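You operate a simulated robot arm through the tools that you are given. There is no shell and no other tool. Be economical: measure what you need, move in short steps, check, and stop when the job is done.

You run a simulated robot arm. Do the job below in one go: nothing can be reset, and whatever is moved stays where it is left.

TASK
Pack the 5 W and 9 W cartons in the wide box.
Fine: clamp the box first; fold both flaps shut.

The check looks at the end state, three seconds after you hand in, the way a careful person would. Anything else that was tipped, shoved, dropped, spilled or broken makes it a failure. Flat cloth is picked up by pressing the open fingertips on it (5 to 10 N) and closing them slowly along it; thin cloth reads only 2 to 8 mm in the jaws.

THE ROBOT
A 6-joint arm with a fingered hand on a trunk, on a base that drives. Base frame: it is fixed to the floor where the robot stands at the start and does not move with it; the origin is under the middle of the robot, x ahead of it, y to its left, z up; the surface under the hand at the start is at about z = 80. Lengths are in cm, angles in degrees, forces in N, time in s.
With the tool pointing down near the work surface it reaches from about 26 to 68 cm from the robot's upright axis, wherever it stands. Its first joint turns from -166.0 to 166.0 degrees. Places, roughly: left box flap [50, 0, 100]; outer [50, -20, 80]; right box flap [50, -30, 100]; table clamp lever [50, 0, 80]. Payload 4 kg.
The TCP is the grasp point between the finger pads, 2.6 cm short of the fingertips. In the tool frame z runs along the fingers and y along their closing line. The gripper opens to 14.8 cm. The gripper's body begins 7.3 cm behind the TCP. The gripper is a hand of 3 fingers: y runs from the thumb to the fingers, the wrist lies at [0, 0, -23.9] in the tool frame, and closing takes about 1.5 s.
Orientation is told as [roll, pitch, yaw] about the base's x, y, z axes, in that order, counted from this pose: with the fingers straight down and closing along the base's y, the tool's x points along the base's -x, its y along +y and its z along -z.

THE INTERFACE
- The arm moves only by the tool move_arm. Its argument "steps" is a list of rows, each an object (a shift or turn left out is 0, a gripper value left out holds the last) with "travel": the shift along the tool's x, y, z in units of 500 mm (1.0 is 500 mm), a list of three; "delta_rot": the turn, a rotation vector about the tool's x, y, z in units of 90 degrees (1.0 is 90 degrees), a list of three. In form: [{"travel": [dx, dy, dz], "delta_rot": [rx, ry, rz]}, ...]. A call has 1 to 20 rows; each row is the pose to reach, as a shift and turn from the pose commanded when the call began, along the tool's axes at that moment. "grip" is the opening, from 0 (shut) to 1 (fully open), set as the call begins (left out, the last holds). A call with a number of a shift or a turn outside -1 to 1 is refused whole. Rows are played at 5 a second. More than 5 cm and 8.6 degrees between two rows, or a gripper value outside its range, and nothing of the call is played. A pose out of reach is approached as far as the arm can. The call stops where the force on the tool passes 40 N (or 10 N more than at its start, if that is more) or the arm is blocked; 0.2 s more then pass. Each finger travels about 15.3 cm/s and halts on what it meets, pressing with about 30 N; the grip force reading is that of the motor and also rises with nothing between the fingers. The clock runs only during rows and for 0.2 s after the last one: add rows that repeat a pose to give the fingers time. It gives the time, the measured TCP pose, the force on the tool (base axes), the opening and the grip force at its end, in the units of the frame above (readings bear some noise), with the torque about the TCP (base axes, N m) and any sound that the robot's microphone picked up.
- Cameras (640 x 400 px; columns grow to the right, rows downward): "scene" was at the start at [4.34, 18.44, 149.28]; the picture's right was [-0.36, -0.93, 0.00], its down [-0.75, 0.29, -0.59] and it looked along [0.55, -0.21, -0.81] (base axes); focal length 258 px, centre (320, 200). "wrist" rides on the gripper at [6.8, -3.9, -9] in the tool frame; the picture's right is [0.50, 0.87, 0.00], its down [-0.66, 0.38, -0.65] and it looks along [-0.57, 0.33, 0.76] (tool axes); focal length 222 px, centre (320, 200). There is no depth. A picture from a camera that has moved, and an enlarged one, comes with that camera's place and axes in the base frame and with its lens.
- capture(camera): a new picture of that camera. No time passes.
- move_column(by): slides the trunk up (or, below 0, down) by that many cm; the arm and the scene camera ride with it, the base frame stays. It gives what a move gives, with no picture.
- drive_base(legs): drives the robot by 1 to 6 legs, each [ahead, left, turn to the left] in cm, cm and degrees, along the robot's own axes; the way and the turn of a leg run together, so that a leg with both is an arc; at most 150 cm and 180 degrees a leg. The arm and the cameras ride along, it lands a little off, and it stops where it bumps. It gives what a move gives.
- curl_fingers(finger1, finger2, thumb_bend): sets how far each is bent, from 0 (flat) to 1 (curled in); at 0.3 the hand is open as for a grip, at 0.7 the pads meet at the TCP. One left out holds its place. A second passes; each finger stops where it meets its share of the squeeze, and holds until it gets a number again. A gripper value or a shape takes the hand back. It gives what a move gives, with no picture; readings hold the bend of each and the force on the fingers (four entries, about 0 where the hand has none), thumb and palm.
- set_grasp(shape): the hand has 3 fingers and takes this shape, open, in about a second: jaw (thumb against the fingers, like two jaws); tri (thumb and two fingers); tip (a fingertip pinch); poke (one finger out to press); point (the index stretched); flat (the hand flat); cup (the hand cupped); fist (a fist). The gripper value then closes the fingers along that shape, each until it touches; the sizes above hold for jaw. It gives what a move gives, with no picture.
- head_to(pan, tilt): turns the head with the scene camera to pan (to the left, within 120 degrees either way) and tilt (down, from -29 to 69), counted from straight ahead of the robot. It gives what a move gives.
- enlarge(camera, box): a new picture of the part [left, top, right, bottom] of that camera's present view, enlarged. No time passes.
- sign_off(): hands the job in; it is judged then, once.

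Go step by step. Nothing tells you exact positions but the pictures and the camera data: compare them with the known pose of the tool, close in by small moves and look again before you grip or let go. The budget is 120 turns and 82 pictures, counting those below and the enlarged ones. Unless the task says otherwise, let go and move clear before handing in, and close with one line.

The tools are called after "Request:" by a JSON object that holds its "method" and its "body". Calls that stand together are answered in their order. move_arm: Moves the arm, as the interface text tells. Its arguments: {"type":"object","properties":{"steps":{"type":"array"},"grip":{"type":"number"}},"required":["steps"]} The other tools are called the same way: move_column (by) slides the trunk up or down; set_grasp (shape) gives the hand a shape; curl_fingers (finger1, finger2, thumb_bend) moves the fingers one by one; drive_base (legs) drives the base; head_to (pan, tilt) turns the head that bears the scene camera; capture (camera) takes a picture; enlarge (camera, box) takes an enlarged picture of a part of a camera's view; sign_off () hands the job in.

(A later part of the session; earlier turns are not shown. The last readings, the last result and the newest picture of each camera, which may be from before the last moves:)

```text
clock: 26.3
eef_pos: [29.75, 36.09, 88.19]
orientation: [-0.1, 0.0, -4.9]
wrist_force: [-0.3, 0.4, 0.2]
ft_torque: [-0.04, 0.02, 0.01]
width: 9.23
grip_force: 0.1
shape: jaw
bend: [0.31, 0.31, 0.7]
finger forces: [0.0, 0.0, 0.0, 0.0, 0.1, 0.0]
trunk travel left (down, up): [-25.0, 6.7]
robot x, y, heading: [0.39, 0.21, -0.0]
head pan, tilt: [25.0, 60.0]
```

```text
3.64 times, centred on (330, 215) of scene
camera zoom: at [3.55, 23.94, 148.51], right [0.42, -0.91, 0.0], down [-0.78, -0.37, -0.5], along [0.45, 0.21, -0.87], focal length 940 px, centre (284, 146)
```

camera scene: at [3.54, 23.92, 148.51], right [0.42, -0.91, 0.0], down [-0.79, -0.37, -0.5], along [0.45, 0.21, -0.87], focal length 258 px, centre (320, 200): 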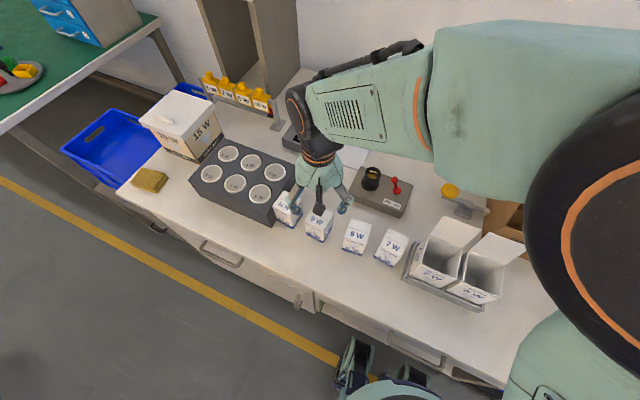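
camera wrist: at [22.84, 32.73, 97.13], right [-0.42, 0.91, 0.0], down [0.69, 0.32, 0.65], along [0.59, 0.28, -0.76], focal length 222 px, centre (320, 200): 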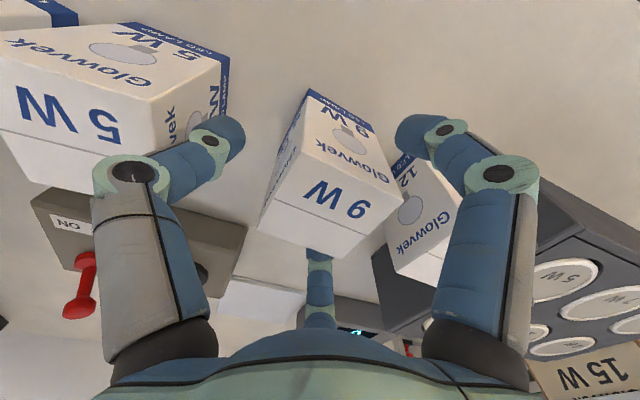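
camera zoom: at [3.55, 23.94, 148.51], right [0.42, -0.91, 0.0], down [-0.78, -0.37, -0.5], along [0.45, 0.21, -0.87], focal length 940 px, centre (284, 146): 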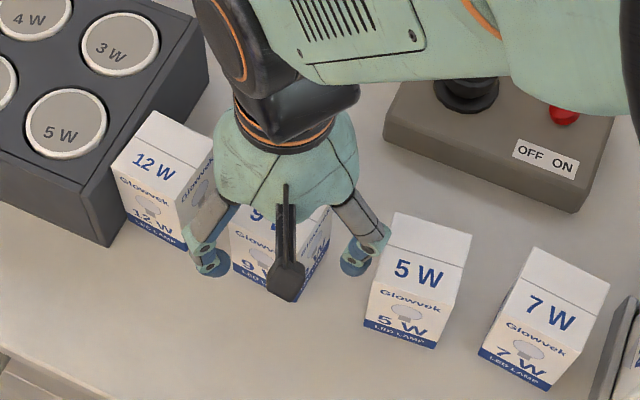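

The TCP is centred over the top of the 9 W. I close slowly in two stages.

Request:
{"method": "move_arm", "body": {"steps": [{"travel": [0, 0, 0]}, {"travel": [0, 0, 0]}, {"travel": [0, 0, 0]}], "grip": 0.4}}

Request:
{"method": "capture", "body": {"camera": "wrist"}}

```text
clock: 27.1
eef_pos: [29.91, 36.12, 88.16]
orientation: [0.0, 0.0, -4.9]
wrist_force: [-0.3, 0.3, -0.5]
ft_torque: [0.0, 0.0, -0.02]
width: 6.12
grip_force: 0.1
shape: jaw
bend: [0.4, 0.4, 0.7]
finger forces: [1.3, 1.2, 0.0, 0.0, 0.1, 0.1]
trunk travel left (down, up): [-25.0, 6.7]
robot x, y, heading: [0.23, -0.07, -0.1]
head pan, tilt: [25.0, 60.0]
```

```text
44 pictures are left
camera wrist: at [22.84, 32.74, 97.16], right [-0.42, 0.91, 0.0], down [0.69, 0.32, 0.65], along [0.59, 0.28, -0.76], focal length 222 px, centre (320, 200)
```

wrist: 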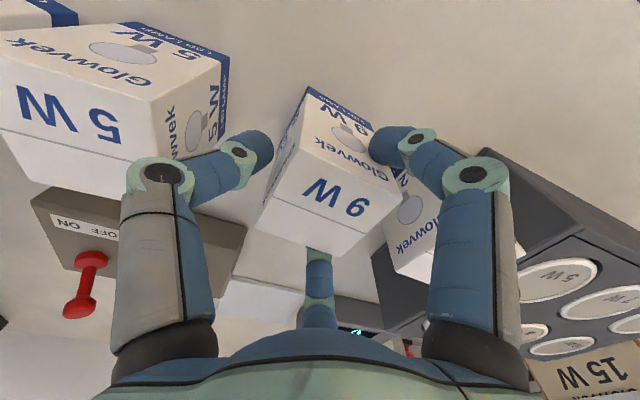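

The fingers just touch at 6.1 cm; I close on.

Request:
{"method": "move_arm", "body": {"steps": [{"travel": [0, 0, 0]}, {"travel": [0, 0, 0]}, {"travel": [0, 0, 0]}, {"travel": [0, 0, 0]}], "grip": 0.28}}

Request:
{"method": "capture", "body": {"camera": "wrist"}}

```text
clock: 28.1
eef_pos: [29.92, 36.05, 88.24]
orientation: [-0.1, 0.0, -5.0]
wrist_force: [-0.1, 0.3, 0.1]
ft_torque: [-0.01, 0.02, -0.01]
width: 5.04
grip_force: 29.5
shape: jaw
bend: [0.77, 0.77, 0.7]
finger forces: [24.8, 24.9, 0.0, 0.1, 25.6, 0.0]
trunk travel left (down, up): [-25.0, 6.7]
robot x, y, heading: [-0.52, -0.14, 0.1]
head pan, tilt: [25.0, 60.0]
```

```text
43 pictures are left
camera wrist: at [22.84, 32.74, 97.16], right [-0.42, 0.91, 0.0], down [0.69, 0.32, 0.65], along [0.59, 0.28, -0.76], focal length 222 px, centre (320, 200)
```

wrist: 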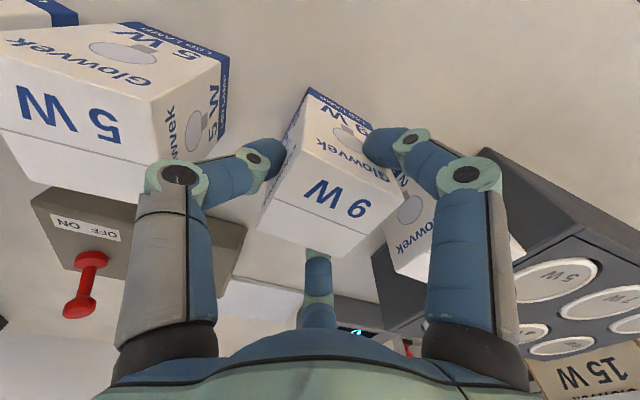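

The 9 W is held evenly (25 N on each digit). I lift it straight up.

Request:
{"method": "move_arm", "body": {"steps": [{"travel": [0, 0, -0.04]}, {"travel": [0, 0, -0.12]}, {"travel": [0, 0, -0.21]}, {"travel": [0, 0, -0.3]}, {"travel": [0, 0, -0.39]}, {"travel": [0, 0, -0.47]}, {"travel": [0, 0, -0.53]}]}}

Request:
{"method": "capture", "body": {"camera": "scene"}}

```text
clock: 29.7
eef_pos: [29.83, 36.21, 114.72]
orientation: [0.0, 0.0, -5.0]
wrist_force: [-1.2, -1.0, -0.4]
ft_torque: [0.01, -0.01, 0.01]
width: 5.03
grip_force: 29.9
shape: jaw
bend: [0.77, 0.77, 0.7]
finger forces: [24.8, 25.0, 0.0, 0.0, 25.4, 0.1]
trunk travel left (down, up): [-25.0, 6.7]
robot x, y, heading: [0.23, 0.07, 0.1]
head pan, tilt: [25.0, 60.0]
```

```text
42 pictures are left
camera scene: at [3.52, 23.93, 148.51], right [0.42, -0.91, 0.0], down [-0.78, -0.37, -0.5], along [0.45, 0.21, -0.87], focal length 258 px, centre (320, 200)
```

scene: 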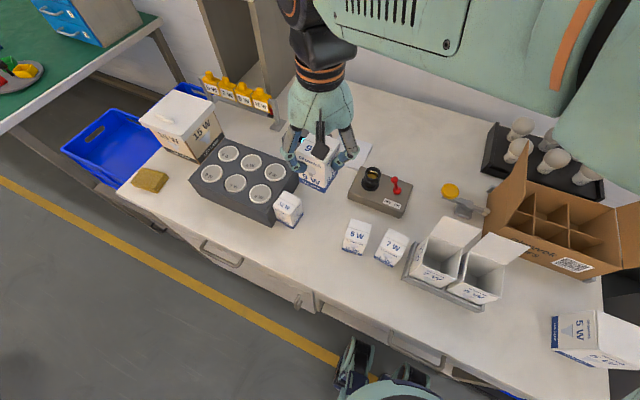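

The 9 W hangs clear. I carry it at height toward the front of the box.

Request:
{"method": "move_arm", "body": {"steps": [{"travel": [-0.0233, -0.0888, 0], "delta_rot": [0, 0, -0.007]}, {"travel": [-0.0465, -0.1775, 0], "delta_rot": [0, 0, -0.014]}, {"travel": [-0.0698, -0.2663, 0], "delta_rot": [0, 0, -0.021]}, {"travel": [-0.093, -0.355, 0], "delta_rot": [0, 0, -0.028]}, {"travel": [-0.1163, -0.4438, 0], "delta_rot": [0, 0, -0.035]}, {"travel": [-0.1395, -0.5325, 0], "delta_rot": [0, 0, -0.042]}, {"travel": [-0.1628, -0.6213, 0], "delta_rot": [0, 0, -0.049]}, {"travel": [-0.186, -0.71, 0], "delta_rot": [0, 0, -0.055]}]}}

Request:
{"method": "head_to", "body": {"pan": -30, "tilt": 50}}

Request:
{"method": "capture", "body": {"camera": "scene"}}

```text
clock: 31.5
eef_pos: [36.16, -0.05, 114.82]
orientation: [-0.1, 0.0, 0.0]
wrist_force: [0.4, -0.1, -1.0]
ft_torque: [-0.01, 0.02, -0.01]
width: 5.02
grip_force: 30.4
shape: jaw
bend: [0.77, 0.77, 0.7]
finger forces: [24.7, 24.8, 0.0, 0.0, 25.5, 0.0]
trunk travel left (down, up): [-25.0, 6.7]
robot x, y, heading: [-0.21, -0.13, -0.2]
head pan, tilt: [25.0, 60.0]
```

```text
clock: 32.8
eef_pos: [36.1, 0.24, 114.63]
orientation: [0.0, 0.1, 0.1]
wrist_force: [-0.1, 0.3, -0.8]
ft_torque: [0.02, 0.01, -0.01]
width: 5.03
grip_force: 29.8
shape: jaw
bend: [0.77, 0.77, 0.7]
finger forces: [24.7, 25.0, 0.0, 0.0, 25.5, 0.1]
trunk travel left (down, up): [-25.0, 6.7]
robot x, y, heading: [0.21, -0.58, 0.2]
head pan, tilt: [-30.0, 50.0]
```

```text
41 pictures are left
camera scene: at [4.18, 17.27, 149.77], right [-0.5, -0.87, 0.0], down [-0.66, 0.38, -0.64], along [0.56, -0.32, -0.77], focal length 258 px, centre (320, 200)
```

scene: 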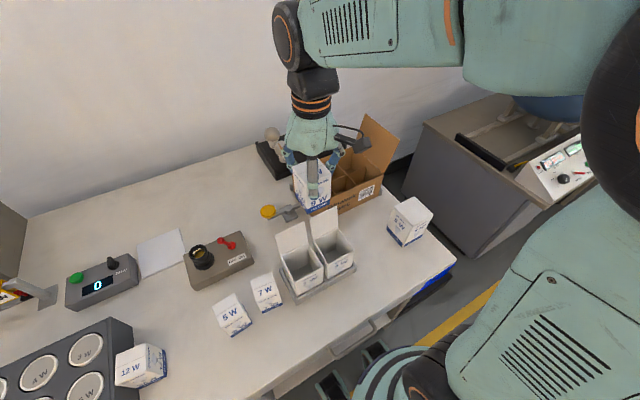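

Next I bring the carton over the far middle cell, centre about (58.7, −18.2), still high.

Request:
{"method": "move_arm", "body": {"steps": [{"travel": [-0.03, -0.092, 0]}, {"travel": [-0.06, -0.184, 0]}, {"travel": [-0.09, -0.276, 0]}, {"travel": [-0.118, -0.368, 0]}, {"travel": [-0.2, -0.368, 0]}, {"travel": [-0.285, -0.368, 0]}, {"travel": [-0.37, -0.368, 0]}, {"travel": [-0.448, -0.368, 0]}]}}

Request:
{"method": "capture", "body": {"camera": "wrist"}}

Request:
{"method": "enlarge", "body": {"camera": "scene", "box": [280, 60, 440, 220]}}

```text
clock: 34.6
eef_pos: [58.74, -18.39, 114.46]
orientation: [0.0, 0.2, 0.0]
wrist_force: [0.8, 0.0, 0.0]
ft_torque: [0.03, 0.04, -0.02]
width: 4.97
grip_force: 30.3
shape: jaw
bend: [0.77, 0.77, 0.7]
finger forces: [24.6, 24.9, 0.1, 0.0, 25.0, 0.0]
trunk travel left (down, up): [-25.0, 6.7]
robot x, y, heading: [0.26, -0.13, -0.0]
head pan, tilt: [-30.0, 50.0]
```

```text
40 pictures are left
camera wrist: at [52.11, -22.33, 123.54], right [-0.5, 0.87, 0.0], down [0.66, 0.38, 0.65], along [0.56, 0.33, -0.76], focal length 222 px, centre (320, 200)
```

wrist: 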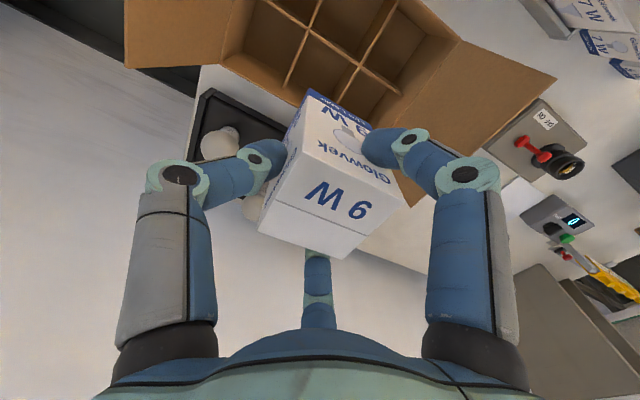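

```text
2.50 times, centred on (360, 140) of scene
camera zoom: at [4.36, 17.22, 149.77], right [-0.5, -0.87, 0.0], down [-0.66, 0.38, -0.64], along [0.56, -0.32, -0.77], focal length 646 px, centre (220, 350)
```

zoom: 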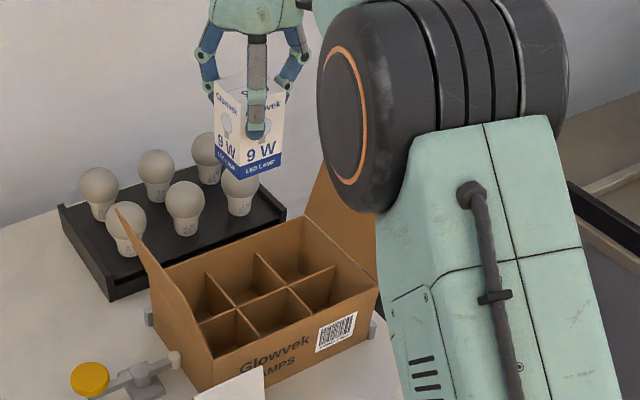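

The cell computes to x 54.4–62.6, y −22.1 to −14.1, so the carton is centred. I lower until its bottom is just above the rim and check.

Request:
{"method": "move_arm", "body": {"steps": [{"travel": [0, 0, 0.08]}, {"travel": [0, 0, 0.16]}, {"travel": [0, 0, 0.24]}, {"travel": [0.002, 0, 0.29]}]}}

Request:
{"method": "capture", "body": {"camera": "wrist"}}

Request:
{"method": "enlarge", "body": {"camera": "scene", "box": [300, 100, 420, 220]}}

```text
clock: 35.6
eef_pos: [58.5, -18.14, 99.85]
orientation: [0.0, 0.0, -0.1]
wrist_force: [0.7, 0.6, -0.3]
ft_torque: [0.0, 0.0, -0.01]
width: 4.97
grip_force: 30.2
shape: jaw
bend: [0.77, 0.77, 0.7]
finger forces: [24.6, 24.9, 0.1, 0.0, 24.8, 0.1]
trunk travel left (down, up): [-25.0, 6.7]
robot x, y, heading: [0.19, -0.15, 0.1]
head pan, tilt: [-30.0, 50.0]
```

```text
38 pictures are left
camera wrist: at [51.84, -22.12, 108.9], right [-0.5, 0.87, 0.0], down [0.66, 0.38, 0.65], along [0.57, 0.33, -0.76], focal length 222 px, centre (320, 200)
```

wrist: 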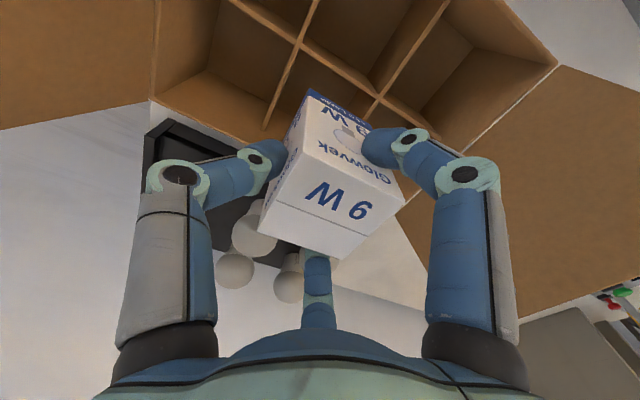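

```text
3.33 times, centred on (360, 160) of scene
camera zoom: at [4.2, 17.25, 149.77], right [-0.5, -0.87, 0.0], down [-0.66, 0.38, -0.64], along [0.56, -0.32, -0.77], focal length 862 px, centre (187, 333)
```

zoom: 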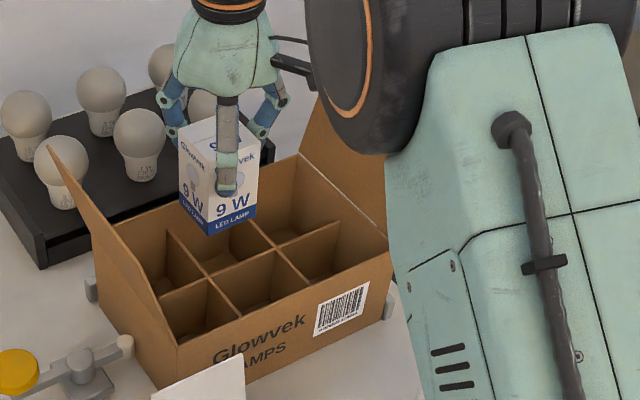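

The carton sits about 0.5 cm too far left relative to the cell, so I shift it and lower it in.

Request:
{"method": "move_arm", "body": {"steps": [{"travel": [0, -0.01, 0.0]}, {"travel": [0, -0.01, 0.04]}, {"travel": [0, -0.01, 0.08]}, {"travel": [0, -0.01, 0.12]}, {"travel": [0, -0.01, 0.15]}, {"travel": [0, -0.01, 0.175]}]}}

Request:
{"method": "enlarge", "body": {"camera": "scene", "box": [300, 100, 420, 220]}}

Request:
{"method": "capture", "body": {"camera": "wrist"}}

```text
clock: 37.0
eef_pos: [58.68, -18.94, 91.37]
orientation: [0.0, 0.1, 0.0]
wrist_force: [-3.2, -0.7, 2.6]
ft_torque: [0.04, -0.12, 0.06]
width: 5.0
grip_force: 30.0
shape: jaw
bend: [0.77, 0.77, 0.7]
finger forces: [26.5, 32.2, 0.0, 0.0, 25.7, 0.0]
trunk travel left (down, up): [-25.0, 6.7]
robot x, y, heading: [0.28, 0.3, -0.2]
head pan, tilt: [-30.0, 50.0]
```

```text
3.33 times, centred on (360, 160) of scene
camera zoom: at [4.14, 17.25, 149.77], right [-0.5, -0.87, 0.0], down [-0.66, 0.38, -0.64], along [0.56, -0.32, -0.77], focal length 862 px, centre (187, 333)
```

zoom: 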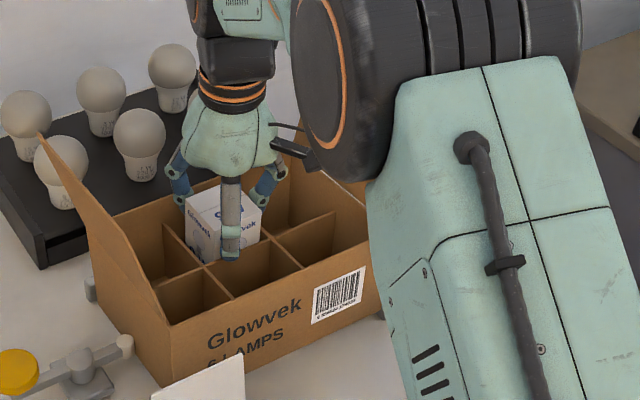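

```text
35 pictures are left
camera wrist: at [51.83, -22.85, 100.21], right [-0.5, 0.87, 0.0], down [0.66, 0.38, 0.65], along [0.57, 0.33, -0.76], focal length 222 px, centre (320, 200)
```

wrist: 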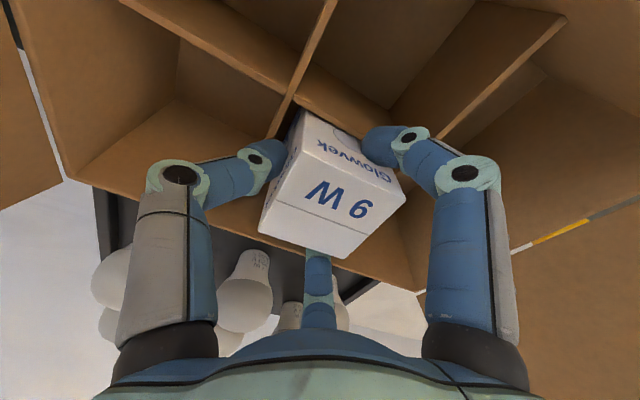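

The back finger just brushes the back wall. I shift 0.4 cm toward me, lower a little, then open gently so the carton slides down.

Request:
{"method": "move_arm", "body": {"steps": [{"travel": [0.008, 0.004, 0]}, {"travel": [0.008, 0.004, 0.01]}]}}

Request:
{"method": "move_arm", "body": {"steps": [{"travel": [0, 0, 0]}, {"travel": [0, 0, 0]}, {"travel": [0, 0, 0]}, {"travel": [0, 0, 0]}], "grip": 0.4}}

Request:
{"method": "capture", "body": {"camera": "wrist"}}

```text
clock: 37.6
eef_pos: [58.19, -18.93, 90.89]
orientation: [0.0, 0.0, 0.0]
wrist_force: [-2.5, -1.5, 9.3]
ft_torque: [0.21, -0.54, 0.05]
width: 4.98
grip_force: 29.8
shape: jaw
bend: [0.77, 0.77, 0.7]
finger forces: [24.8, 50.5, 0.1, 0.1, 26.2, 0.1]
trunk travel left (down, up): [-25.0, 6.7]
robot x, y, heading: [0.17, 0.26, 0.2]
head pan, tilt: [-30.0, 50.0]
```

```text
clock: 38.6
eef_pos: [58.04, -18.82, 90.91]
orientation: [-0.1, -0.2, 0.1]
wrist_force: [-3.7, -3.0, 10.2]
ft_torque: [0.24, -0.68, 0.05]
width: 5.95
grip_force: 0.1
shape: jaw
bend: [0.77, 0.41, 0.7]
finger forces: [0.8, 26.1, 0.0, 0.0, 0.0, 0.0]
trunk travel left (down, up): [-25.0, 6.7]
robot x, y, heading: [-0.19, -0.3, -0.3]
head pan, tilt: [-30.0, 50.0]
```

```text
34 pictures are left
camera wrist: at [51.29, -22.75, 99.88], right [-0.5, 0.87, 0.0], down [0.65, 0.38, 0.65], along [0.57, 0.33, -0.76], focal length 222 px, centre (320, 200)
```

wrist: 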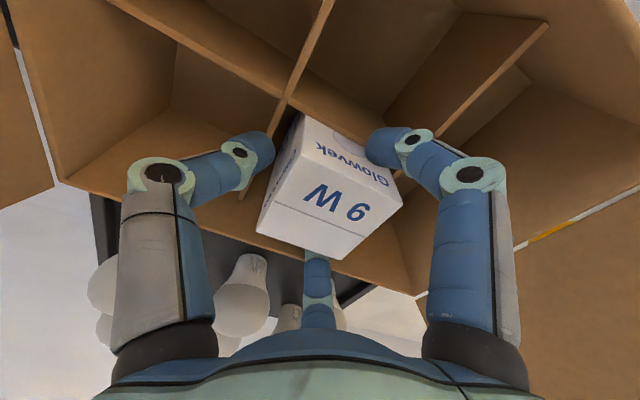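

The back finger's knuckle bears on the back rim. I rise 0.5 cm, shift 0.4 cm toward me, then open a bit more.

Request:
{"method": "move_arm", "body": {"steps": [{"travel": [0.0, 0, -0.012]}, {"travel": [0.008, 0, -0.012]}, {"travel": [0.008, 0, -0.012]}]}}

Request:
{"method": "move_arm", "body": {"steps": [{"travel": [0, 0, 0]}, {"travel": [0, 0, 0]}, {"travel": [0, 0, 0]}], "grip": 0.46}}

Request:
{"method": "capture", "body": {"camera": "wrist"}}

```text
clock: 39.4
eef_pos: [57.64, -18.91, 91.45]
orientation: [0.0, 0.0, 0.0]
wrist_force: [1.7, 0.4, -0.3]
ft_torque: [-0.02, -0.02, -0.02]
width: 6.06
grip_force: 0.0
shape: jaw
bend: [0.41, 0.4, 0.7]
finger forces: [0.8, 1.8, 0.0, 0.0, 0.1, 0.0]
trunk travel left (down, up): [-25.0, 6.7]
robot x, y, heading: [0.02, 0.14, -0.1]
head pan, tilt: [-30.0, 50.0]
```

```text
clock: 40.2
eef_pos: [57.67, -18.89, 91.4]
orientation: [-0.1, 0.1, -0.1]
wrist_force: [0.2, -0.1, -0.3]
ft_torque: [0.0, -0.02, 0.01]
width: 6.81
grip_force: 0.0
shape: jaw
bend: [0.38, 0.38, 0.7]
finger forces: [0.0, 0.3, 0.1, 0.0, 0.0, 0.0]
trunk travel left (down, up): [-25.0, 6.7]
robot x, y, heading: [-0.19, 0.34, 0.1]
head pan, tilt: [-30.0, 50.0]
```

```text
33 pictures are left
camera wrist: at [50.96, -22.81, 100.43], right [-0.5, 0.87, 0.0], down [0.66, 0.38, 0.65], along [0.57, 0.33, -0.76], focal length 222 px, centre (320, 200)
```

wrist: 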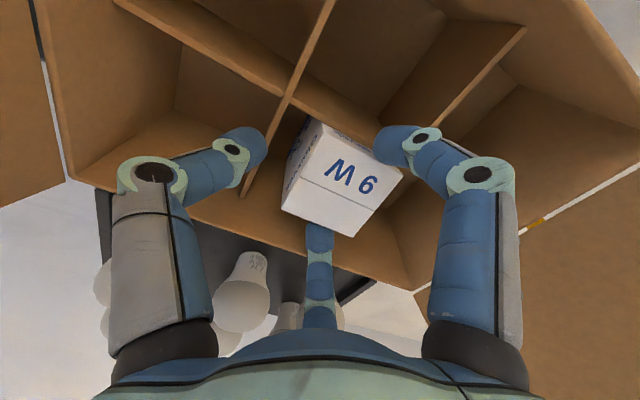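

The 9 W has slid down into its cell and the hand is free of it. I rise straight up.

Request:
{"method": "move_arm", "body": {"steps": [{"travel": [0, 0, -0.04]}, {"travel": [0, 0, -0.12]}, {"travel": [0, 0, -0.21]}, {"travel": [0, 0, -0.3]}, {"travel": [0, 0, -0.39]}, {"travel": [0, 0, -0.45]}]}}

Request:
{"method": "enlarge", "body": {"camera": "scene", "box": [300, 100, 420, 220]}}

```text
clock: 41.6
eef_pos: [57.49, -19.14, 114.07]
orientation: [0.1, 0.0, 0.0]
wrist_force: [-0.1, 0.2, 0.0]
ft_torque: [0.01, -0.03, 0.06]
width: 6.82
grip_force: 0.2
shape: jaw
bend: [0.38, 0.38, 0.7]
finger forces: [0.1, 0.0, 0.0, 0.0, 0.1, 0.0]
trunk travel left (down, up): [-25.0, 6.7]
robot x, y, heading: [0.15, 0.01, -0.2]
head pan, tilt: [-30.0, 50.0]
```

```text
3.33 times, centred on (360, 160) of scene
camera zoom: at [4.17, 17.26, 149.77], right [-0.5, -0.87, 0.0], down [-0.66, 0.38, -0.64], along [0.56, -0.32, -0.77], focal length 862 px, centre (187, 333)
```

zoom: 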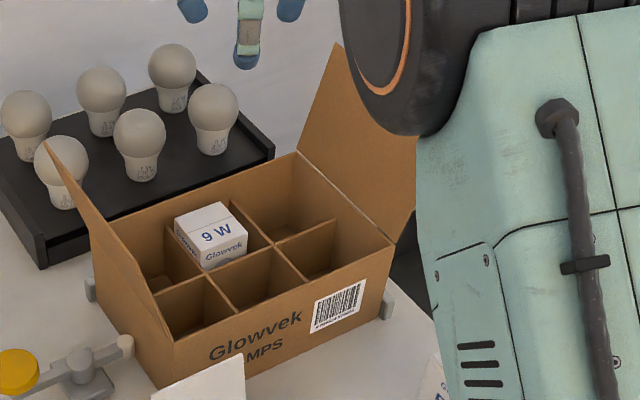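

The 9 W is seated in the far middle cell. I go back for the 5 W, staying high.

Request:
{"method": "move_arm", "body": {"steps": [{"travel": [0.09, 0, 0]}, {"travel": [0.18, 0, 0]}, {"travel": [0.27, 0, 0]}, {"travel": [0.35, 0, 0]}, {"travel": [0.365, 0.09, 0]}, {"travel": [0.38, 0.18, 0]}, {"travel": [0.395, 0.27, 0]}, {"travel": [0.41, 0.36, 0]}, {"travel": [0.425, 0.45, 0]}, {"travel": [0.44, 0.54, 0]}, {"travel": [0.46, 0.63, 0]}, {"travel": [0.48, 0.72, 0]}, {"travel": [0.5, 0.81, 0]}, {"travel": [0.535, 0.88, 0.04]}], "grip": 0.5}}

Request:
{"method": "head_to", "body": {"pan": 5, "tilt": 62}}

```text
clock: 44.6
eef_pos: [30.87, 25.09, 112.26]
orientation: [0.1, 0.0, -0.1]
wrist_force: [-1.1, 0.6, 0.0]
ft_torque: [-0.02, 0.01, 0.02]
width: 7.37
grip_force: 0.0
shape: jaw
bend: [0.36, 0.36, 0.7]
finger forces: [0.0, 0.1, 0.0, 0.0, 0.0, 0.0]
trunk travel left (down, up): [-25.0, 6.7]
robot x, y, heading: [0.05, 0.09, -0.1]
head pan, tilt: [-30.0, 50.0]
```

```text
clock: 45.6
eef_pos: [31.02, 24.95, 112.3]
orientation: [0.0, 0.0, 0.0]
wrist_force: [1.0, -0.8, 0.3]
ft_torque: [-0.01, -0.01, -0.03]
width: 7.37
grip_force: 0.0
shape: jaw
bend: [0.36, 0.36, 0.7]
finger forces: [0.0, 0.1, 0.1, 0.0, 0.1, 0.0]
trunk travel left (down, up): [-25.0, 6.7]
robot x, y, heading: [0.39, -0.15, -0.1]
head pan, tilt: [5.0, 62.0]
```

Request:
{"method": "move_arm", "body": {"steps": [{"travel": [0.007, 0.017, 0.08], "delta_rot": [0, 0, -0.02]}, {"travel": [0.007, 0.017, 0.16], "delta_rot": [0, 0, -0.04]}, {"travel": [0.007, 0.017, 0.24], "delta_rot": [0, 0, -0.06]}, {"travel": [0.007, 0.017, 0.33], "delta_rot": [0, 0, -0.06]}, {"travel": [0.007, 0.017, 0.37], "delta_rot": [0, 0, -0.06]}]}}

Request:
{"method": "capture", "body": {"camera": "wrist"}}

Request:
{"method": "enlarge", "body": {"camera": "scene", "box": [220, 140, 380, 250]}}

```text
clock: 46.8
eef_pos: [30.24, 26.09, 93.34]
orientation: [0.0, -0.1, 5.4]
wrist_force: [-0.7, -0.2, -0.4]
ft_torque: [0.01, 0.02, 0.03]
width: 7.35
grip_force: 0.0
shape: jaw
bend: [0.36, 0.36, 0.7]
finger forces: [0.1, 0.0, 0.0, 0.0, 0.0, 0.0]
trunk travel left (down, up): [-25.0, 6.7]
robot x, y, heading: [0.1, -0.08, -0.1]
head pan, tilt: [5.0, 62.0]
```

```text
31 pictures are left
camera wrist: at [24.04, 21.59, 102.29], right [-0.58, 0.81, 0.0], down [0.62, 0.44, 0.65], along [0.53, 0.38, -0.76], focal length 222 px, centre (320, 200)
```

wrist: 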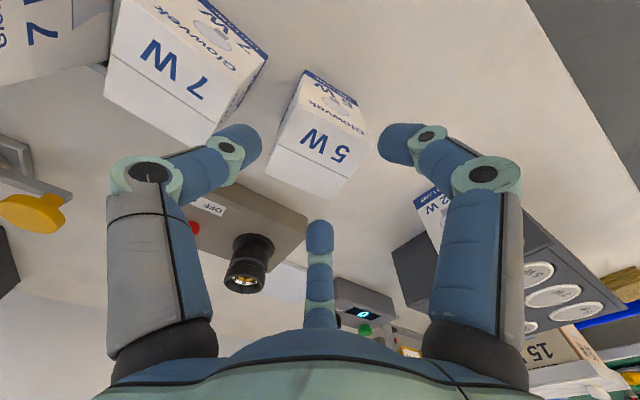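

```text
3.64 times, centred on (300, 195) of scene
camera zoom: at [3.92, 21.69, 148.28], right [0.09, -1.0, 0.0], down [-0.88, -0.08, -0.47], along [0.47, 0.04, -0.88], focal length 940 px, centre (393, 218)
```

zoom: 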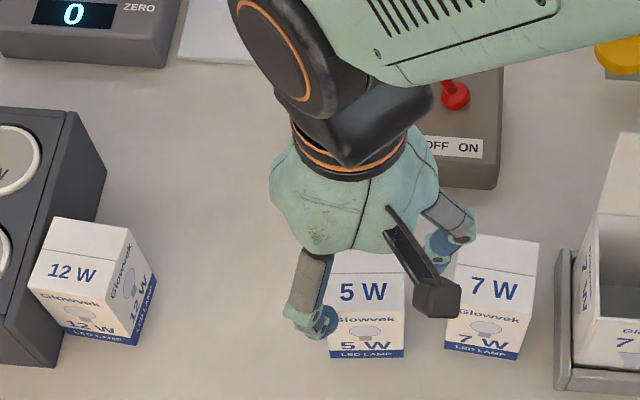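

The thumb sits midway between the 5 W and the 7 W with about 0.7 cm on each side. I descend straight.

Request:
{"method": "move_arm", "body": {"steps": [{"travel": [0, -0.001, 0.03]}, {"travel": [0, -0.001, 0.055]}, {"travel": [0, -0.001, 0.08]}, {"travel": [0, -0.001, 0.1]}]}}

Request:
{"method": "capture", "body": {"camera": "wrist"}}

```text
clock: 47.8
eef_pos: [30.6, 26.0, 88.52]
orientation: [0.1, -0.1, 5.3]
wrist_force: [-0.7, -0.5, -0.4]
ft_torque: [-0.01, 0.0, -0.02]
width: 7.37
grip_force: 0.0
shape: jaw
bend: [0.36, 0.36, 0.7]
finger forces: [0.1, 0.0, 0.1, 0.0, 0.0, 0.1]
trunk travel left (down, up): [-25.0, 6.7]
robot x, y, heading: [0.17, 0.3, -0.0]
head pan, tilt: [5.0, 62.0]
```

```text
29 pictures are left
camera wrist: at [24.26, 21.53, 97.53], right [-0.58, 0.81, 0.0], down [0.62, 0.44, 0.65], along [0.53, 0.38, -0.76], focal length 222 px, centre (320, 200)
```

wrist: 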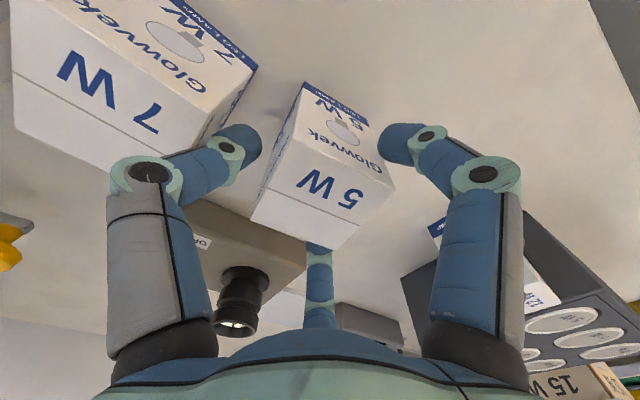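

Everything is clear; I close on the 5 W.

Request:
{"method": "move_arm", "body": {"steps": [{"travel": [0, 0, 0]}, {"travel": [0, 0, 0]}, {"travel": [0, 0, 0]}, {"travel": [0, 0, 0]}, {"travel": [0, 0, 0]}], "grip": 0.28}}

Request:
{"method": "capture", "body": {"camera": "wrist"}}

```text
clock: 49.0
eef_pos: [30.56, 26.03, 88.51]
orientation: [0.1, 0.0, 5.3]
wrist_force: [-0.1, -0.4, -0.2]
ft_torque: [-0.03, 0.01, 0.0]
width: 5.36
grip_force: 30.0
shape: jaw
bend: [0.77, 0.77, 0.7]
finger forces: [24.2, 24.4, 0.0, 0.1, 26.6, 0.1]
trunk travel left (down, up): [-25.0, 6.7]
robot x, y, heading: [0.27, -0.23, -0.1]
head pan, tilt: [5.0, 62.0]
```

```text
28 pictures are left
camera wrist: at [24.25, 21.53, 97.55], right [-0.58, 0.81, 0.0], down [0.62, 0.44, 0.65], along [0.53, 0.38, -0.76], focal length 222 px, centre (320, 200)
```

wrist: 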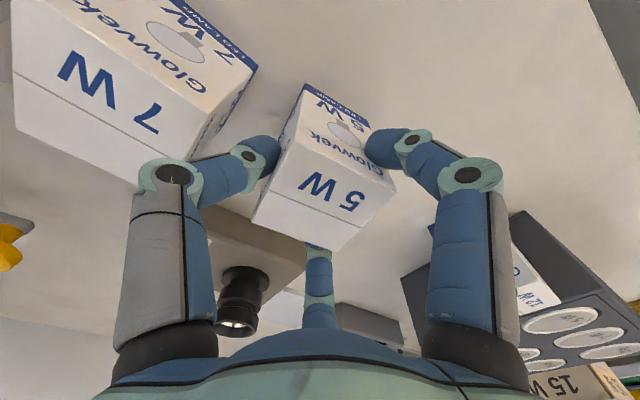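

The 5 W is held evenly. I lift it and carry it over to the front of the box.

Request:
{"method": "move_arm", "body": {"steps": [{"travel": [0, 0, -0.04]}, {"travel": [0, 0, -0.12]}, {"travel": [0, 0, -0.21]}, {"travel": [0, 0, -0.3]}, {"travel": [0, 0, -0.39]}, {"travel": [0, 0, -0.47]}, {"travel": [0, 0, -0.525]}, {"travel": [-0.007, -0.09, -0.525], "delta_rot": [0, 0, 0.01]}, {"travel": [-0.013, -0.18, -0.525], "delta_rot": [0, 0, 0.02]}, {"travel": [-0.02, -0.27, -0.525], "delta_rot": [0, 0, 0.03]}, {"travel": [-0.026, -0.36, -0.525], "delta_rot": [0, 0, 0.04]}, {"travel": [-0.032, -0.45, -0.525], "delta_rot": [0, 0, 0.05]}, {"travel": [-0.039, -0.54, -0.525], "delta_rot": [0, 0, 0.059]}, {"travel": [-0.045, -0.63, -0.525], "delta_rot": [0, 0, 0.059]}, {"travel": [-0.052, -0.72, -0.525], "delta_rot": [0, 0, 0.059]}, {"travel": [-0.058, -0.81, -0.525], "delta_rot": [0, 0, 0.059]}, {"travel": [-0.064, -0.896, -0.525], "delta_rot": [0, 0, 0.059]}]}}

Request:
{"method": "head_to", "body": {"pan": -30, "tilt": 50}}

Request:
{"method": "capture", "body": {"camera": "scene"}}

```text
clock: 52.6
eef_pos: [38.1, -17.92, 114.64]
orientation: [0.1, 0.1, 0.1]
wrist_force: [0.5, 0.0, -1.7]
ft_torque: [0.02, 0.04, -0.02]
width: 5.3
grip_force: 29.9
shape: jaw
bend: [0.77, 0.77, 0.7]
finger forces: [23.9, 24.4, 0.1, 0.1, 26.3, 0.0]
trunk travel left (down, up): [-25.0, 6.7]
robot x, y, heading: [-0.12, 0.05, -0.1]
head pan, tilt: [5.0, 62.0]
```

```text
clock: 53.6
eef_pos: [37.96, -17.89, 114.48]
orientation: [0.0, 0.0, 0.1]
wrist_force: [0.0, -0.2, 0.4]
ft_torque: [0.0, 0.0, 0.0]
width: 5.3
grip_force: 30.0
shape: jaw
bend: [0.77, 0.77, 0.7]
finger forces: [24.0, 24.3, 0.1, 0.0, 26.2, 0.0]
trunk travel left (down, up): [-25.0, 6.7]
robot x, y, heading: [0.18, 0.01, -0.1]
head pan, tilt: [-30.0, 50.0]
```

```text
27 pictures are left
camera scene: at [4.17, 17.27, 149.77], right [-0.5, -0.87, 0.0], down [-0.66, 0.38, -0.64], along [0.56, -0.32, -0.77], focal length 258 px, centre (320, 200)
```

scene: 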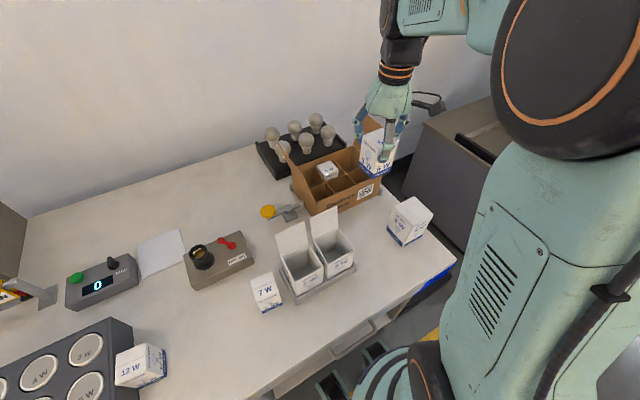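

The 5 W goes into the near middle cell. I turn the hand by −90° while moving forward, so the thumb points toward the front wall and no finger is near the 9 W.

Request:
{"method": "move_arm", "body": {"steps": [{"travel": [-0.021, 0, 0], "delta_rot": [0, 0, 0.083]}, {"travel": [-0.043, 0, 0], "delta_rot": [0, 0, 0.167]}, {"travel": [-0.065, 0, 0], "delta_rot": [0, 0, 0.25]}, {"travel": [-0.087, 0, 0], "delta_rot": [0, 0, 0.333]}, {"travel": [-0.108, 0, 0], "delta_rot": [0, 0, 0.417]}, {"travel": [-0.13, 0, 0], "delta_rot": [0, 0, 0.5]}, {"travel": [-0.152, 0, 0], "delta_rot": [0, 0, 0.583]}, {"travel": [-0.174, 0, 0], "delta_rot": [0, 0, 0.667]}, {"travel": [-0.195, 0, 0], "delta_rot": [0, 0, 0.75]}, {"travel": [-0.217, 0, 0], "delta_rot": [0, 0, 0.833]}, {"travel": [-0.238, 0, 0], "delta_rot": [0, 0, 0.917]}, {"travel": [-0.26, 0, 0], "delta_rot": [0, 0, 1.0]}]}}

Request:
{"method": "capture", "body": {"camera": "wrist"}}

Request:
{"method": "enlarge", "body": {"camera": "scene", "box": [280, 60, 440, 220]}}

```text
clock: 56.2
eef_pos: [51.13, -18.16, 114.83]
orientation: [-0.1, 0.1, -90.0]
wrist_force: [0.3, -0.5, -1.5]
ft_torque: [-0.01, -0.01, -0.02]
width: 5.28
grip_force: 30.0
shape: jaw
bend: [0.77, 0.77, 0.7]
finger forces: [24.2, 24.4, 0.0, 0.0, 25.9, 0.1]
trunk travel left (down, up): [-25.0, 6.7]
robot x, y, heading: [-0.16, -0.01, -0.0]
head pan, tilt: [-30.0, 50.0]
```

```text
26 pictures are left
camera wrist: at [47.24, -11.38, 123.76], right [0.87, 0.5, 0.0], down [0.38, -0.66, 0.65], along [0.33, -0.57, -0.76], focal length 222 px, centre (320, 200)
```

wrist: 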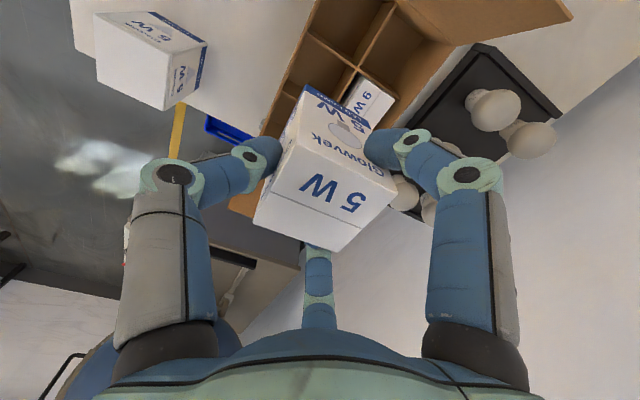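

```text
2.50 times, centred on (360, 140) of scene
camera zoom: at [4.22, 17.25, 149.77], right [-0.5, -0.87, 0.0], down [-0.66, 0.38, -0.64], along [0.56, -0.32, -0.77], focal length 646 px, centre (220, 350)
```

zoom: 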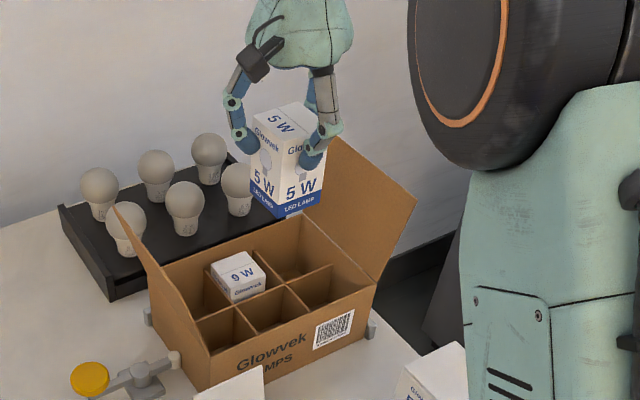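

Now I lower to just above the rim and check the alignment.

Request:
{"method": "move_arm", "body": {"steps": [{"travel": [0, 0, 0.08]}, {"travel": [0, 0, 0.16]}, {"travel": [0, 0, 0.24]}, {"travel": [0, 0, 0.29]}]}}

Request:
{"method": "enlarge", "body": {"camera": "scene", "box": [300, 100, 420, 220]}}

```text
clock: 57.2
eef_pos: [51.15, -17.94, 100.37]
orientation: [0.0, 0.0, -89.9]
wrist_force: [0.0, -0.4, -0.1]
ft_torque: [0.01, 0.02, -0.04]
width: 5.27
grip_force: 29.8
shape: jaw
bend: [0.77, 0.77, 0.7]
finger forces: [24.1, 24.4, 0.0, 0.0, 25.9, 0.1]
trunk travel left (down, up): [-25.0, 6.7]
robot x, y, heading: [-0.08, -0.11, -0.1]
head pan, tilt: [-30.0, 50.0]
```

```text
3.33 times, centred on (360, 160) of scene
camera zoom: at [4.19, 17.24, 149.77], right [-0.5, -0.87, 0.0], down [-0.66, 0.38, -0.64], along [0.56, -0.32, -0.77], focal length 862 px, centre (187, 333)
```

zoom: 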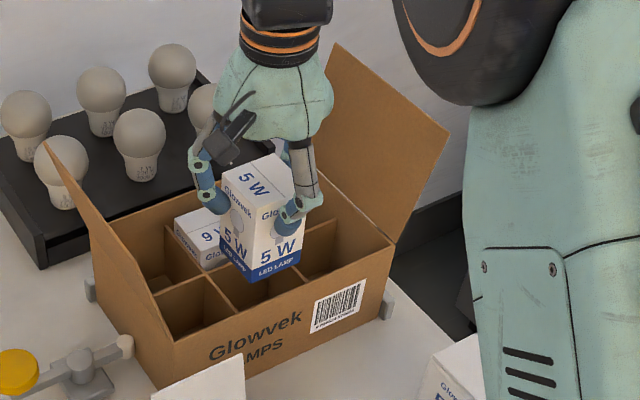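

The carton needs about 0.5 cm toward me and 0.4 cm to the right to be centred. I correct that and lower it.

Request:
{"method": "move_arm", "body": {"steps": [{"travel": [-0.008, -0.01, 0.0]}, {"travel": [-0.008, -0.01, 0.04]}, {"travel": [-0.008, -0.01, 0.08]}, {"travel": [-0.008, -0.01, 0.12]}, {"travel": [-0.008, -0.01, 0.15]}, {"travel": [-0.008, -0.01, 0.172]}]}}

Request:
{"method": "enlarge", "body": {"camera": "scene", "box": [300, 100, 420, 220]}}

Request:
{"method": "capture", "body": {"camera": "wrist"}}

```text
clock: 58.6
eef_pos: [50.62, -18.68, 91.56]
orientation: [0.0, 0.1, -89.9]
wrist_force: [2.4, -0.4, 1.6]
ft_torque: [0.0, 0.09, -0.01]
width: 5.31
grip_force: 30.2
shape: jaw
bend: [0.77, 0.77, 0.7]
finger forces: [25.2, 25.6, 0.0, 0.0, 31.0, 0.0]
trunk travel left (down, up): [-25.0, 6.7]
robot x, y, heading: [-0.27, -0.1, -0.1]
head pan, tilt: [-30.0, 50.0]
```

```text
3.33 times, centred on (360, 160) of scene
camera zoom: at [4.2, 17.26, 149.77], right [-0.5, -0.87, 0.0], down [-0.66, 0.38, -0.64], along [0.56, -0.32, -0.77], focal length 862 px, centre (187, 333)
```

zoom: 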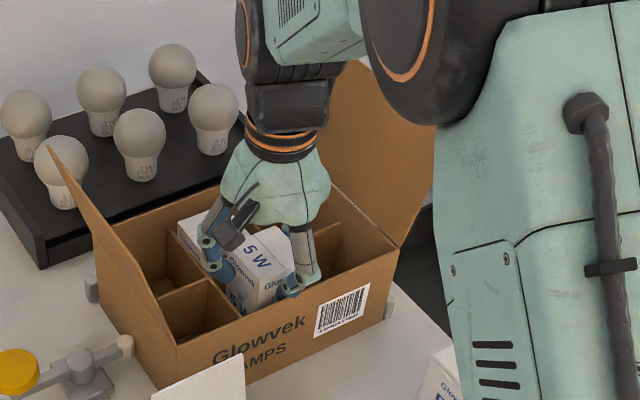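

```text
22 pictures are left
camera wrist: at [46.73, -11.92, 100.53], right [0.86, 0.5, 0.0], down [0.38, -0.65, 0.65], along [0.33, -0.57, -0.76], focal length 222 px, centre (320, 200)
```

wrist: 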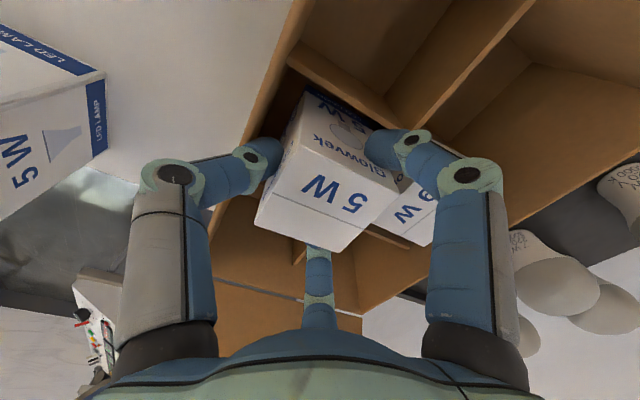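

The carton is well within the cell; the thumb just touches the front wall. I ease back 0.3 cm and open gently in two stages.

Request:
{"method": "move_arm", "body": {"steps": [{"travel": [0, 0.006, 0]}, {"travel": [0, 0.006, 0]}]}}

Request:
{"method": "move_arm", "body": {"steps": [{"travel": [0, 0, 0]}, {"travel": [0, 0, 0]}, {"travel": [0, 0, 0]}], "grip": 0.4}}

Request:
{"method": "move_arm", "body": {"steps": [{"travel": [0, 0.006, 0]}, {"travel": [0, 0.006, 0]}, {"travel": [0, 0.006, 0]}], "grip": 0.46}}

Request:
{"method": "capture", "body": {"camera": "wrist"}}

```text
clock: 59.2
eef_pos: [50.96, -18.69, 91.69]
orientation: [0.1, 0.1, -89.9]
wrist_force: [0.9, -0.6, -2.1]
ft_torque: [-0.01, -0.01, -0.01]
width: 5.29
grip_force: 29.9
shape: jaw
bend: [0.77, 0.77, 0.7]
finger forces: [24.9, 25.2, 0.0, 0.1, 27.2, 0.1]
trunk travel left (down, up): [-25.0, 6.7]
robot x, y, heading: [-0.28, 0.05, -0.1]
head pan, tilt: [-30.0, 50.0]
```

```text
clock: 60.0
eef_pos: [50.83, -18.7, 91.63]
orientation: [-0.1, 0.0, -89.8]
wrist_force: [1.7, -0.5, 1.0]
ft_torque: [0.02, 0.05, 0.02]
width: 5.92
grip_force: 0.0
shape: jaw
bend: [0.4, 0.41, 0.7]
finger forces: [1.2, 1.3, 0.0, 0.0, 2.7, 0.0]
trunk travel left (down, up): [-25.0, 6.7]
robot x, y, heading: [0.32, -0.03, -0.1]
head pan, tilt: [-30.0, 50.0]
```

```text
clock: 60.8
eef_pos: [51.03, -18.82, 91.65]
orientation: [0.0, 0.0, -89.9]
wrist_force: [-0.5, 0.2, 1.3]
ft_torque: [0.02, 0.05, -0.01]
width: 6.81
grip_force: 0.0
shape: jaw
bend: [0.38, 0.38, 0.7]
finger forces: [0.0, 0.0, 0.1, 0.1, 0.7, 0.0]
trunk travel left (down, up): [-25.0, 6.7]
robot x, y, heading: [0.15, -0.1, -0.2]
head pan, tilt: [-30.0, 50.0]
```

```text
21 pictures are left
camera wrist: at [47.23, -11.95, 100.56], right [0.87, 0.5, 0.0], down [0.38, -0.65, 0.65], along [0.33, -0.57, -0.76], focal length 222 px, centre (320, 200)
```

wrist: 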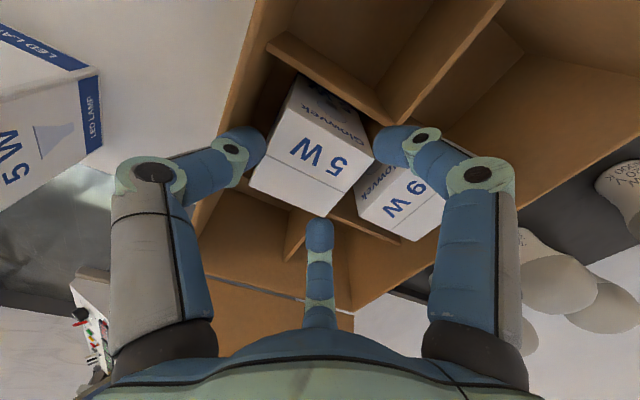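

Both cartons are in the box. I rise and check from above.

Request:
{"method": "move_arm", "body": {"steps": [{"travel": [0, 0.004, -0.04]}, {"travel": [0, 0.004, -0.12]}, {"travel": [0, 0.004, -0.21]}, {"travel": [0, 0.004, -0.3]}, {"travel": [0, 0.004, -0.39]}, {"travel": [0, 0.004, -0.48]}]}}

Request:
{"method": "enlarge", "body": {"camera": "scene", "box": [290, 90, 430, 230]}}

```text
clock: 62.2
eef_pos: [51.68, -18.78, 115.9]
orientation: [0.0, 0.0, -89.8]
wrist_force: [0.1, 0.5, 1.2]
ft_torque: [0.03, -0.04, 0.02]
width: 6.81
grip_force: 0.0
shape: jaw
bend: [0.38, 0.38, 0.7]
finger forces: [0.1, 0.1, 0.1, 0.0, 0.1, 0.0]
trunk travel left (down, up): [-25.0, 6.7]
robot x, y, heading: [-0.07, -0.05, 0.1]
head pan, tilt: [-30.0, 50.0]
```

```text
2.86 times, centred on (360, 160) of scene
camera zoom: at [4.15, 17.26, 149.77], right [-0.5, -0.87, 0.0], down [-0.66, 0.38, -0.64], along [0.56, -0.32, -0.77], focal length 739 px, centre (206, 314)
```

zoom: 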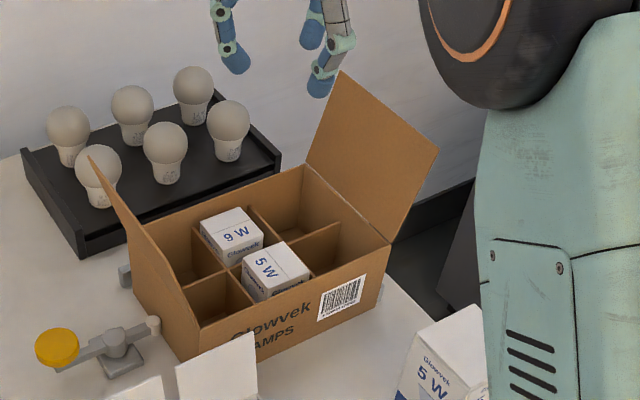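

Both cartons sit below the rim. Now the left flap (tip at about y −2.8, z 102): I close the hand, pass over the flap and go down outside it.

Request:
{"method": "move_arm", "body": {"steps": [{"travel": [0.09, 0.012, 0]}, {"travel": [0.18, 0.024, 0]}, {"travel": [0.27, 0.036, 0]}, {"travel": [0.36, 0.048, 0]}, {"travel": [0.44, 0.058, 0]}, {"travel": [0.44, 0.058, 0.09]}, {"travel": [0.44, 0.058, 0.18]}, {"travel": [0.44, 0.058, 0.28]}], "grip": 0}}

Request:
{"method": "capture", "body": {"camera": "scene"}}

```text
clock: 64.0
eef_pos: [54.62, 3.2, 101.68]
orientation: [0.0, 0.0, -89.9]
wrist_force: [0.1, -1.2, -0.7]
ft_torque: [-0.01, 0.0, 0.02]
width: 0.0
grip_force: 30.2
shape: jaw
bend: [0.7, 0.7, 0.7]
finger forces: [0.0, 0.0, 0.1, 0.0, 0.1, 0.1]
trunk travel left (down, up): [-25.0, 6.7]
robot x, y, heading: [-0.14, 0.04, -0.2]
head pan, tilt: [-30.0, 50.0]
```

```text
19 pictures are left
camera scene: at [4.25, 17.27, 149.77], right [-0.5, -0.87, 0.0], down [-0.66, 0.38, -0.64], along [0.56, -0.32, -0.77], focal length 258 px, centre (320, 200)
```

scene: 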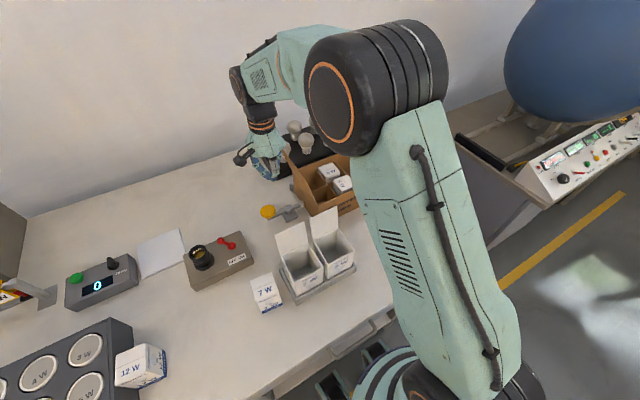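

I sweep the flap inward along its arc, first past the upright.

Request:
{"method": "move_arm", "body": {"steps": [{"travel": [-0.064, 0, 0]}, {"travel": [-0.114, 0, 0]}, {"travel": [-0.164, 0, -0.01]}, {"travel": [-0.204, 0, -0.01]}, {"travel": [-0.244, 0, 0.002]}, {"travel": [-0.284, 0, 0.026]}]}}

Request:
{"method": "enlarge", "body": {"camera": "scene", "box": [240, 90, 400, 230]}}

```text
clock: 65.4
eef_pos: [54.19, -11.01, 100.26]
orientation: [0.0, -0.1, -89.9]
wrist_force: [0.7, 0.2, -0.1]
ft_torque: [-0.02, 0.01, -0.01]
width: 0.03
grip_force: 29.8
shape: jaw
bend: [0.7, 0.7, 0.7]
finger forces: [0.1, 0.1, 0.0, 0.1, 0.0, 0.0]
trunk travel left (down, up): [-25.0, 6.7]
robot x, y, heading: [-0.09, 0.06, -0.1]
head pan, tilt: [-30.0, 50.0]
```

```text
2.86 times, centred on (320, 160) of scene
camera zoom: at [4.18, 17.21, 149.77], right [-0.5, -0.87, 0.0], down [-0.66, 0.38, -0.64], along [0.56, -0.32, -0.77], focal length 739 px, centre (320, 314)
```

zoom: 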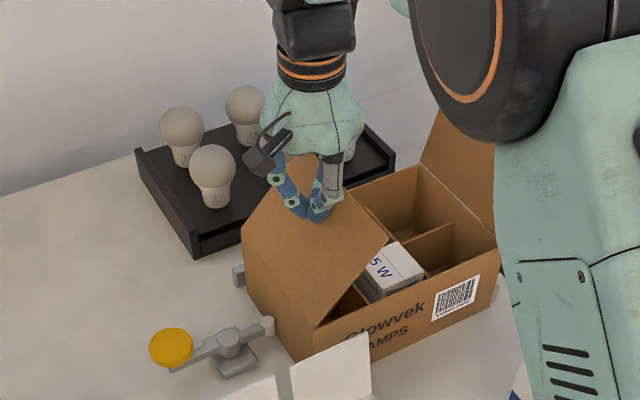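

The flap is half-way and follows well. I press it down the rest.

Request:
{"method": "move_arm", "body": {"steps": [{"travel": [-0.036, 0, 0.034]}, {"travel": [-0.06, 0, 0.07]}, {"travel": [-0.07, 0, 0.1]}, {"travel": [-0.07, 0, 0.12]}, {"travel": [-0.07, 0, 0.13]}, {"travel": [-0.07, 0, 0.138]}]}}

Request:
{"method": "enlarge", "body": {"camera": "scene", "box": [240, 90, 400, 230]}}

```text
clock: 66.8
eef_pos: [54.22, -14.49, 93.83]
orientation: [0.5, -0.1, -89.9]
wrist_force: [1.2, -0.3, 35.2]
ft_torque: [0.09, -0.03, 0.02]
width: 0.02
grip_force: 30.2
shape: jaw
bend: [0.7, 0.7, 0.7]
finger forces: [0.0, 0.0, 0.0, 0.0, 0.0, 0.0]
trunk travel left (down, up): [-25.0, 6.7]
robot x, y, heading: [0.02, 0.01, -0.0]
head pan, tilt: [-30.0, 50.0]
```

```text
2.86 times, centred on (320, 160) of scene
camera zoom: at [3.87, 17.32, 149.81], right [-0.5, -0.87, 0.0], down [-0.66, 0.38, -0.64], along [0.56, -0.32, -0.76], focal length 739 px, centre (320, 314)
```

zoom: 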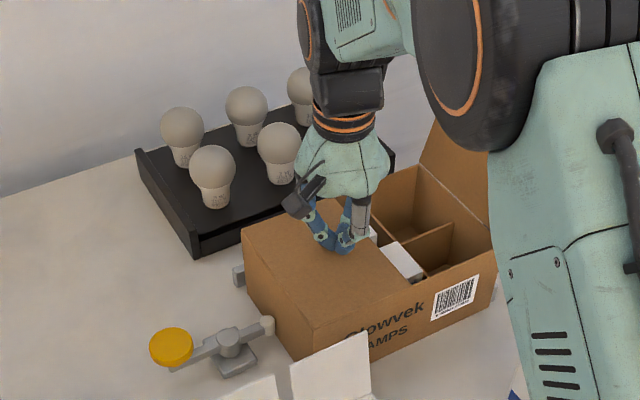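

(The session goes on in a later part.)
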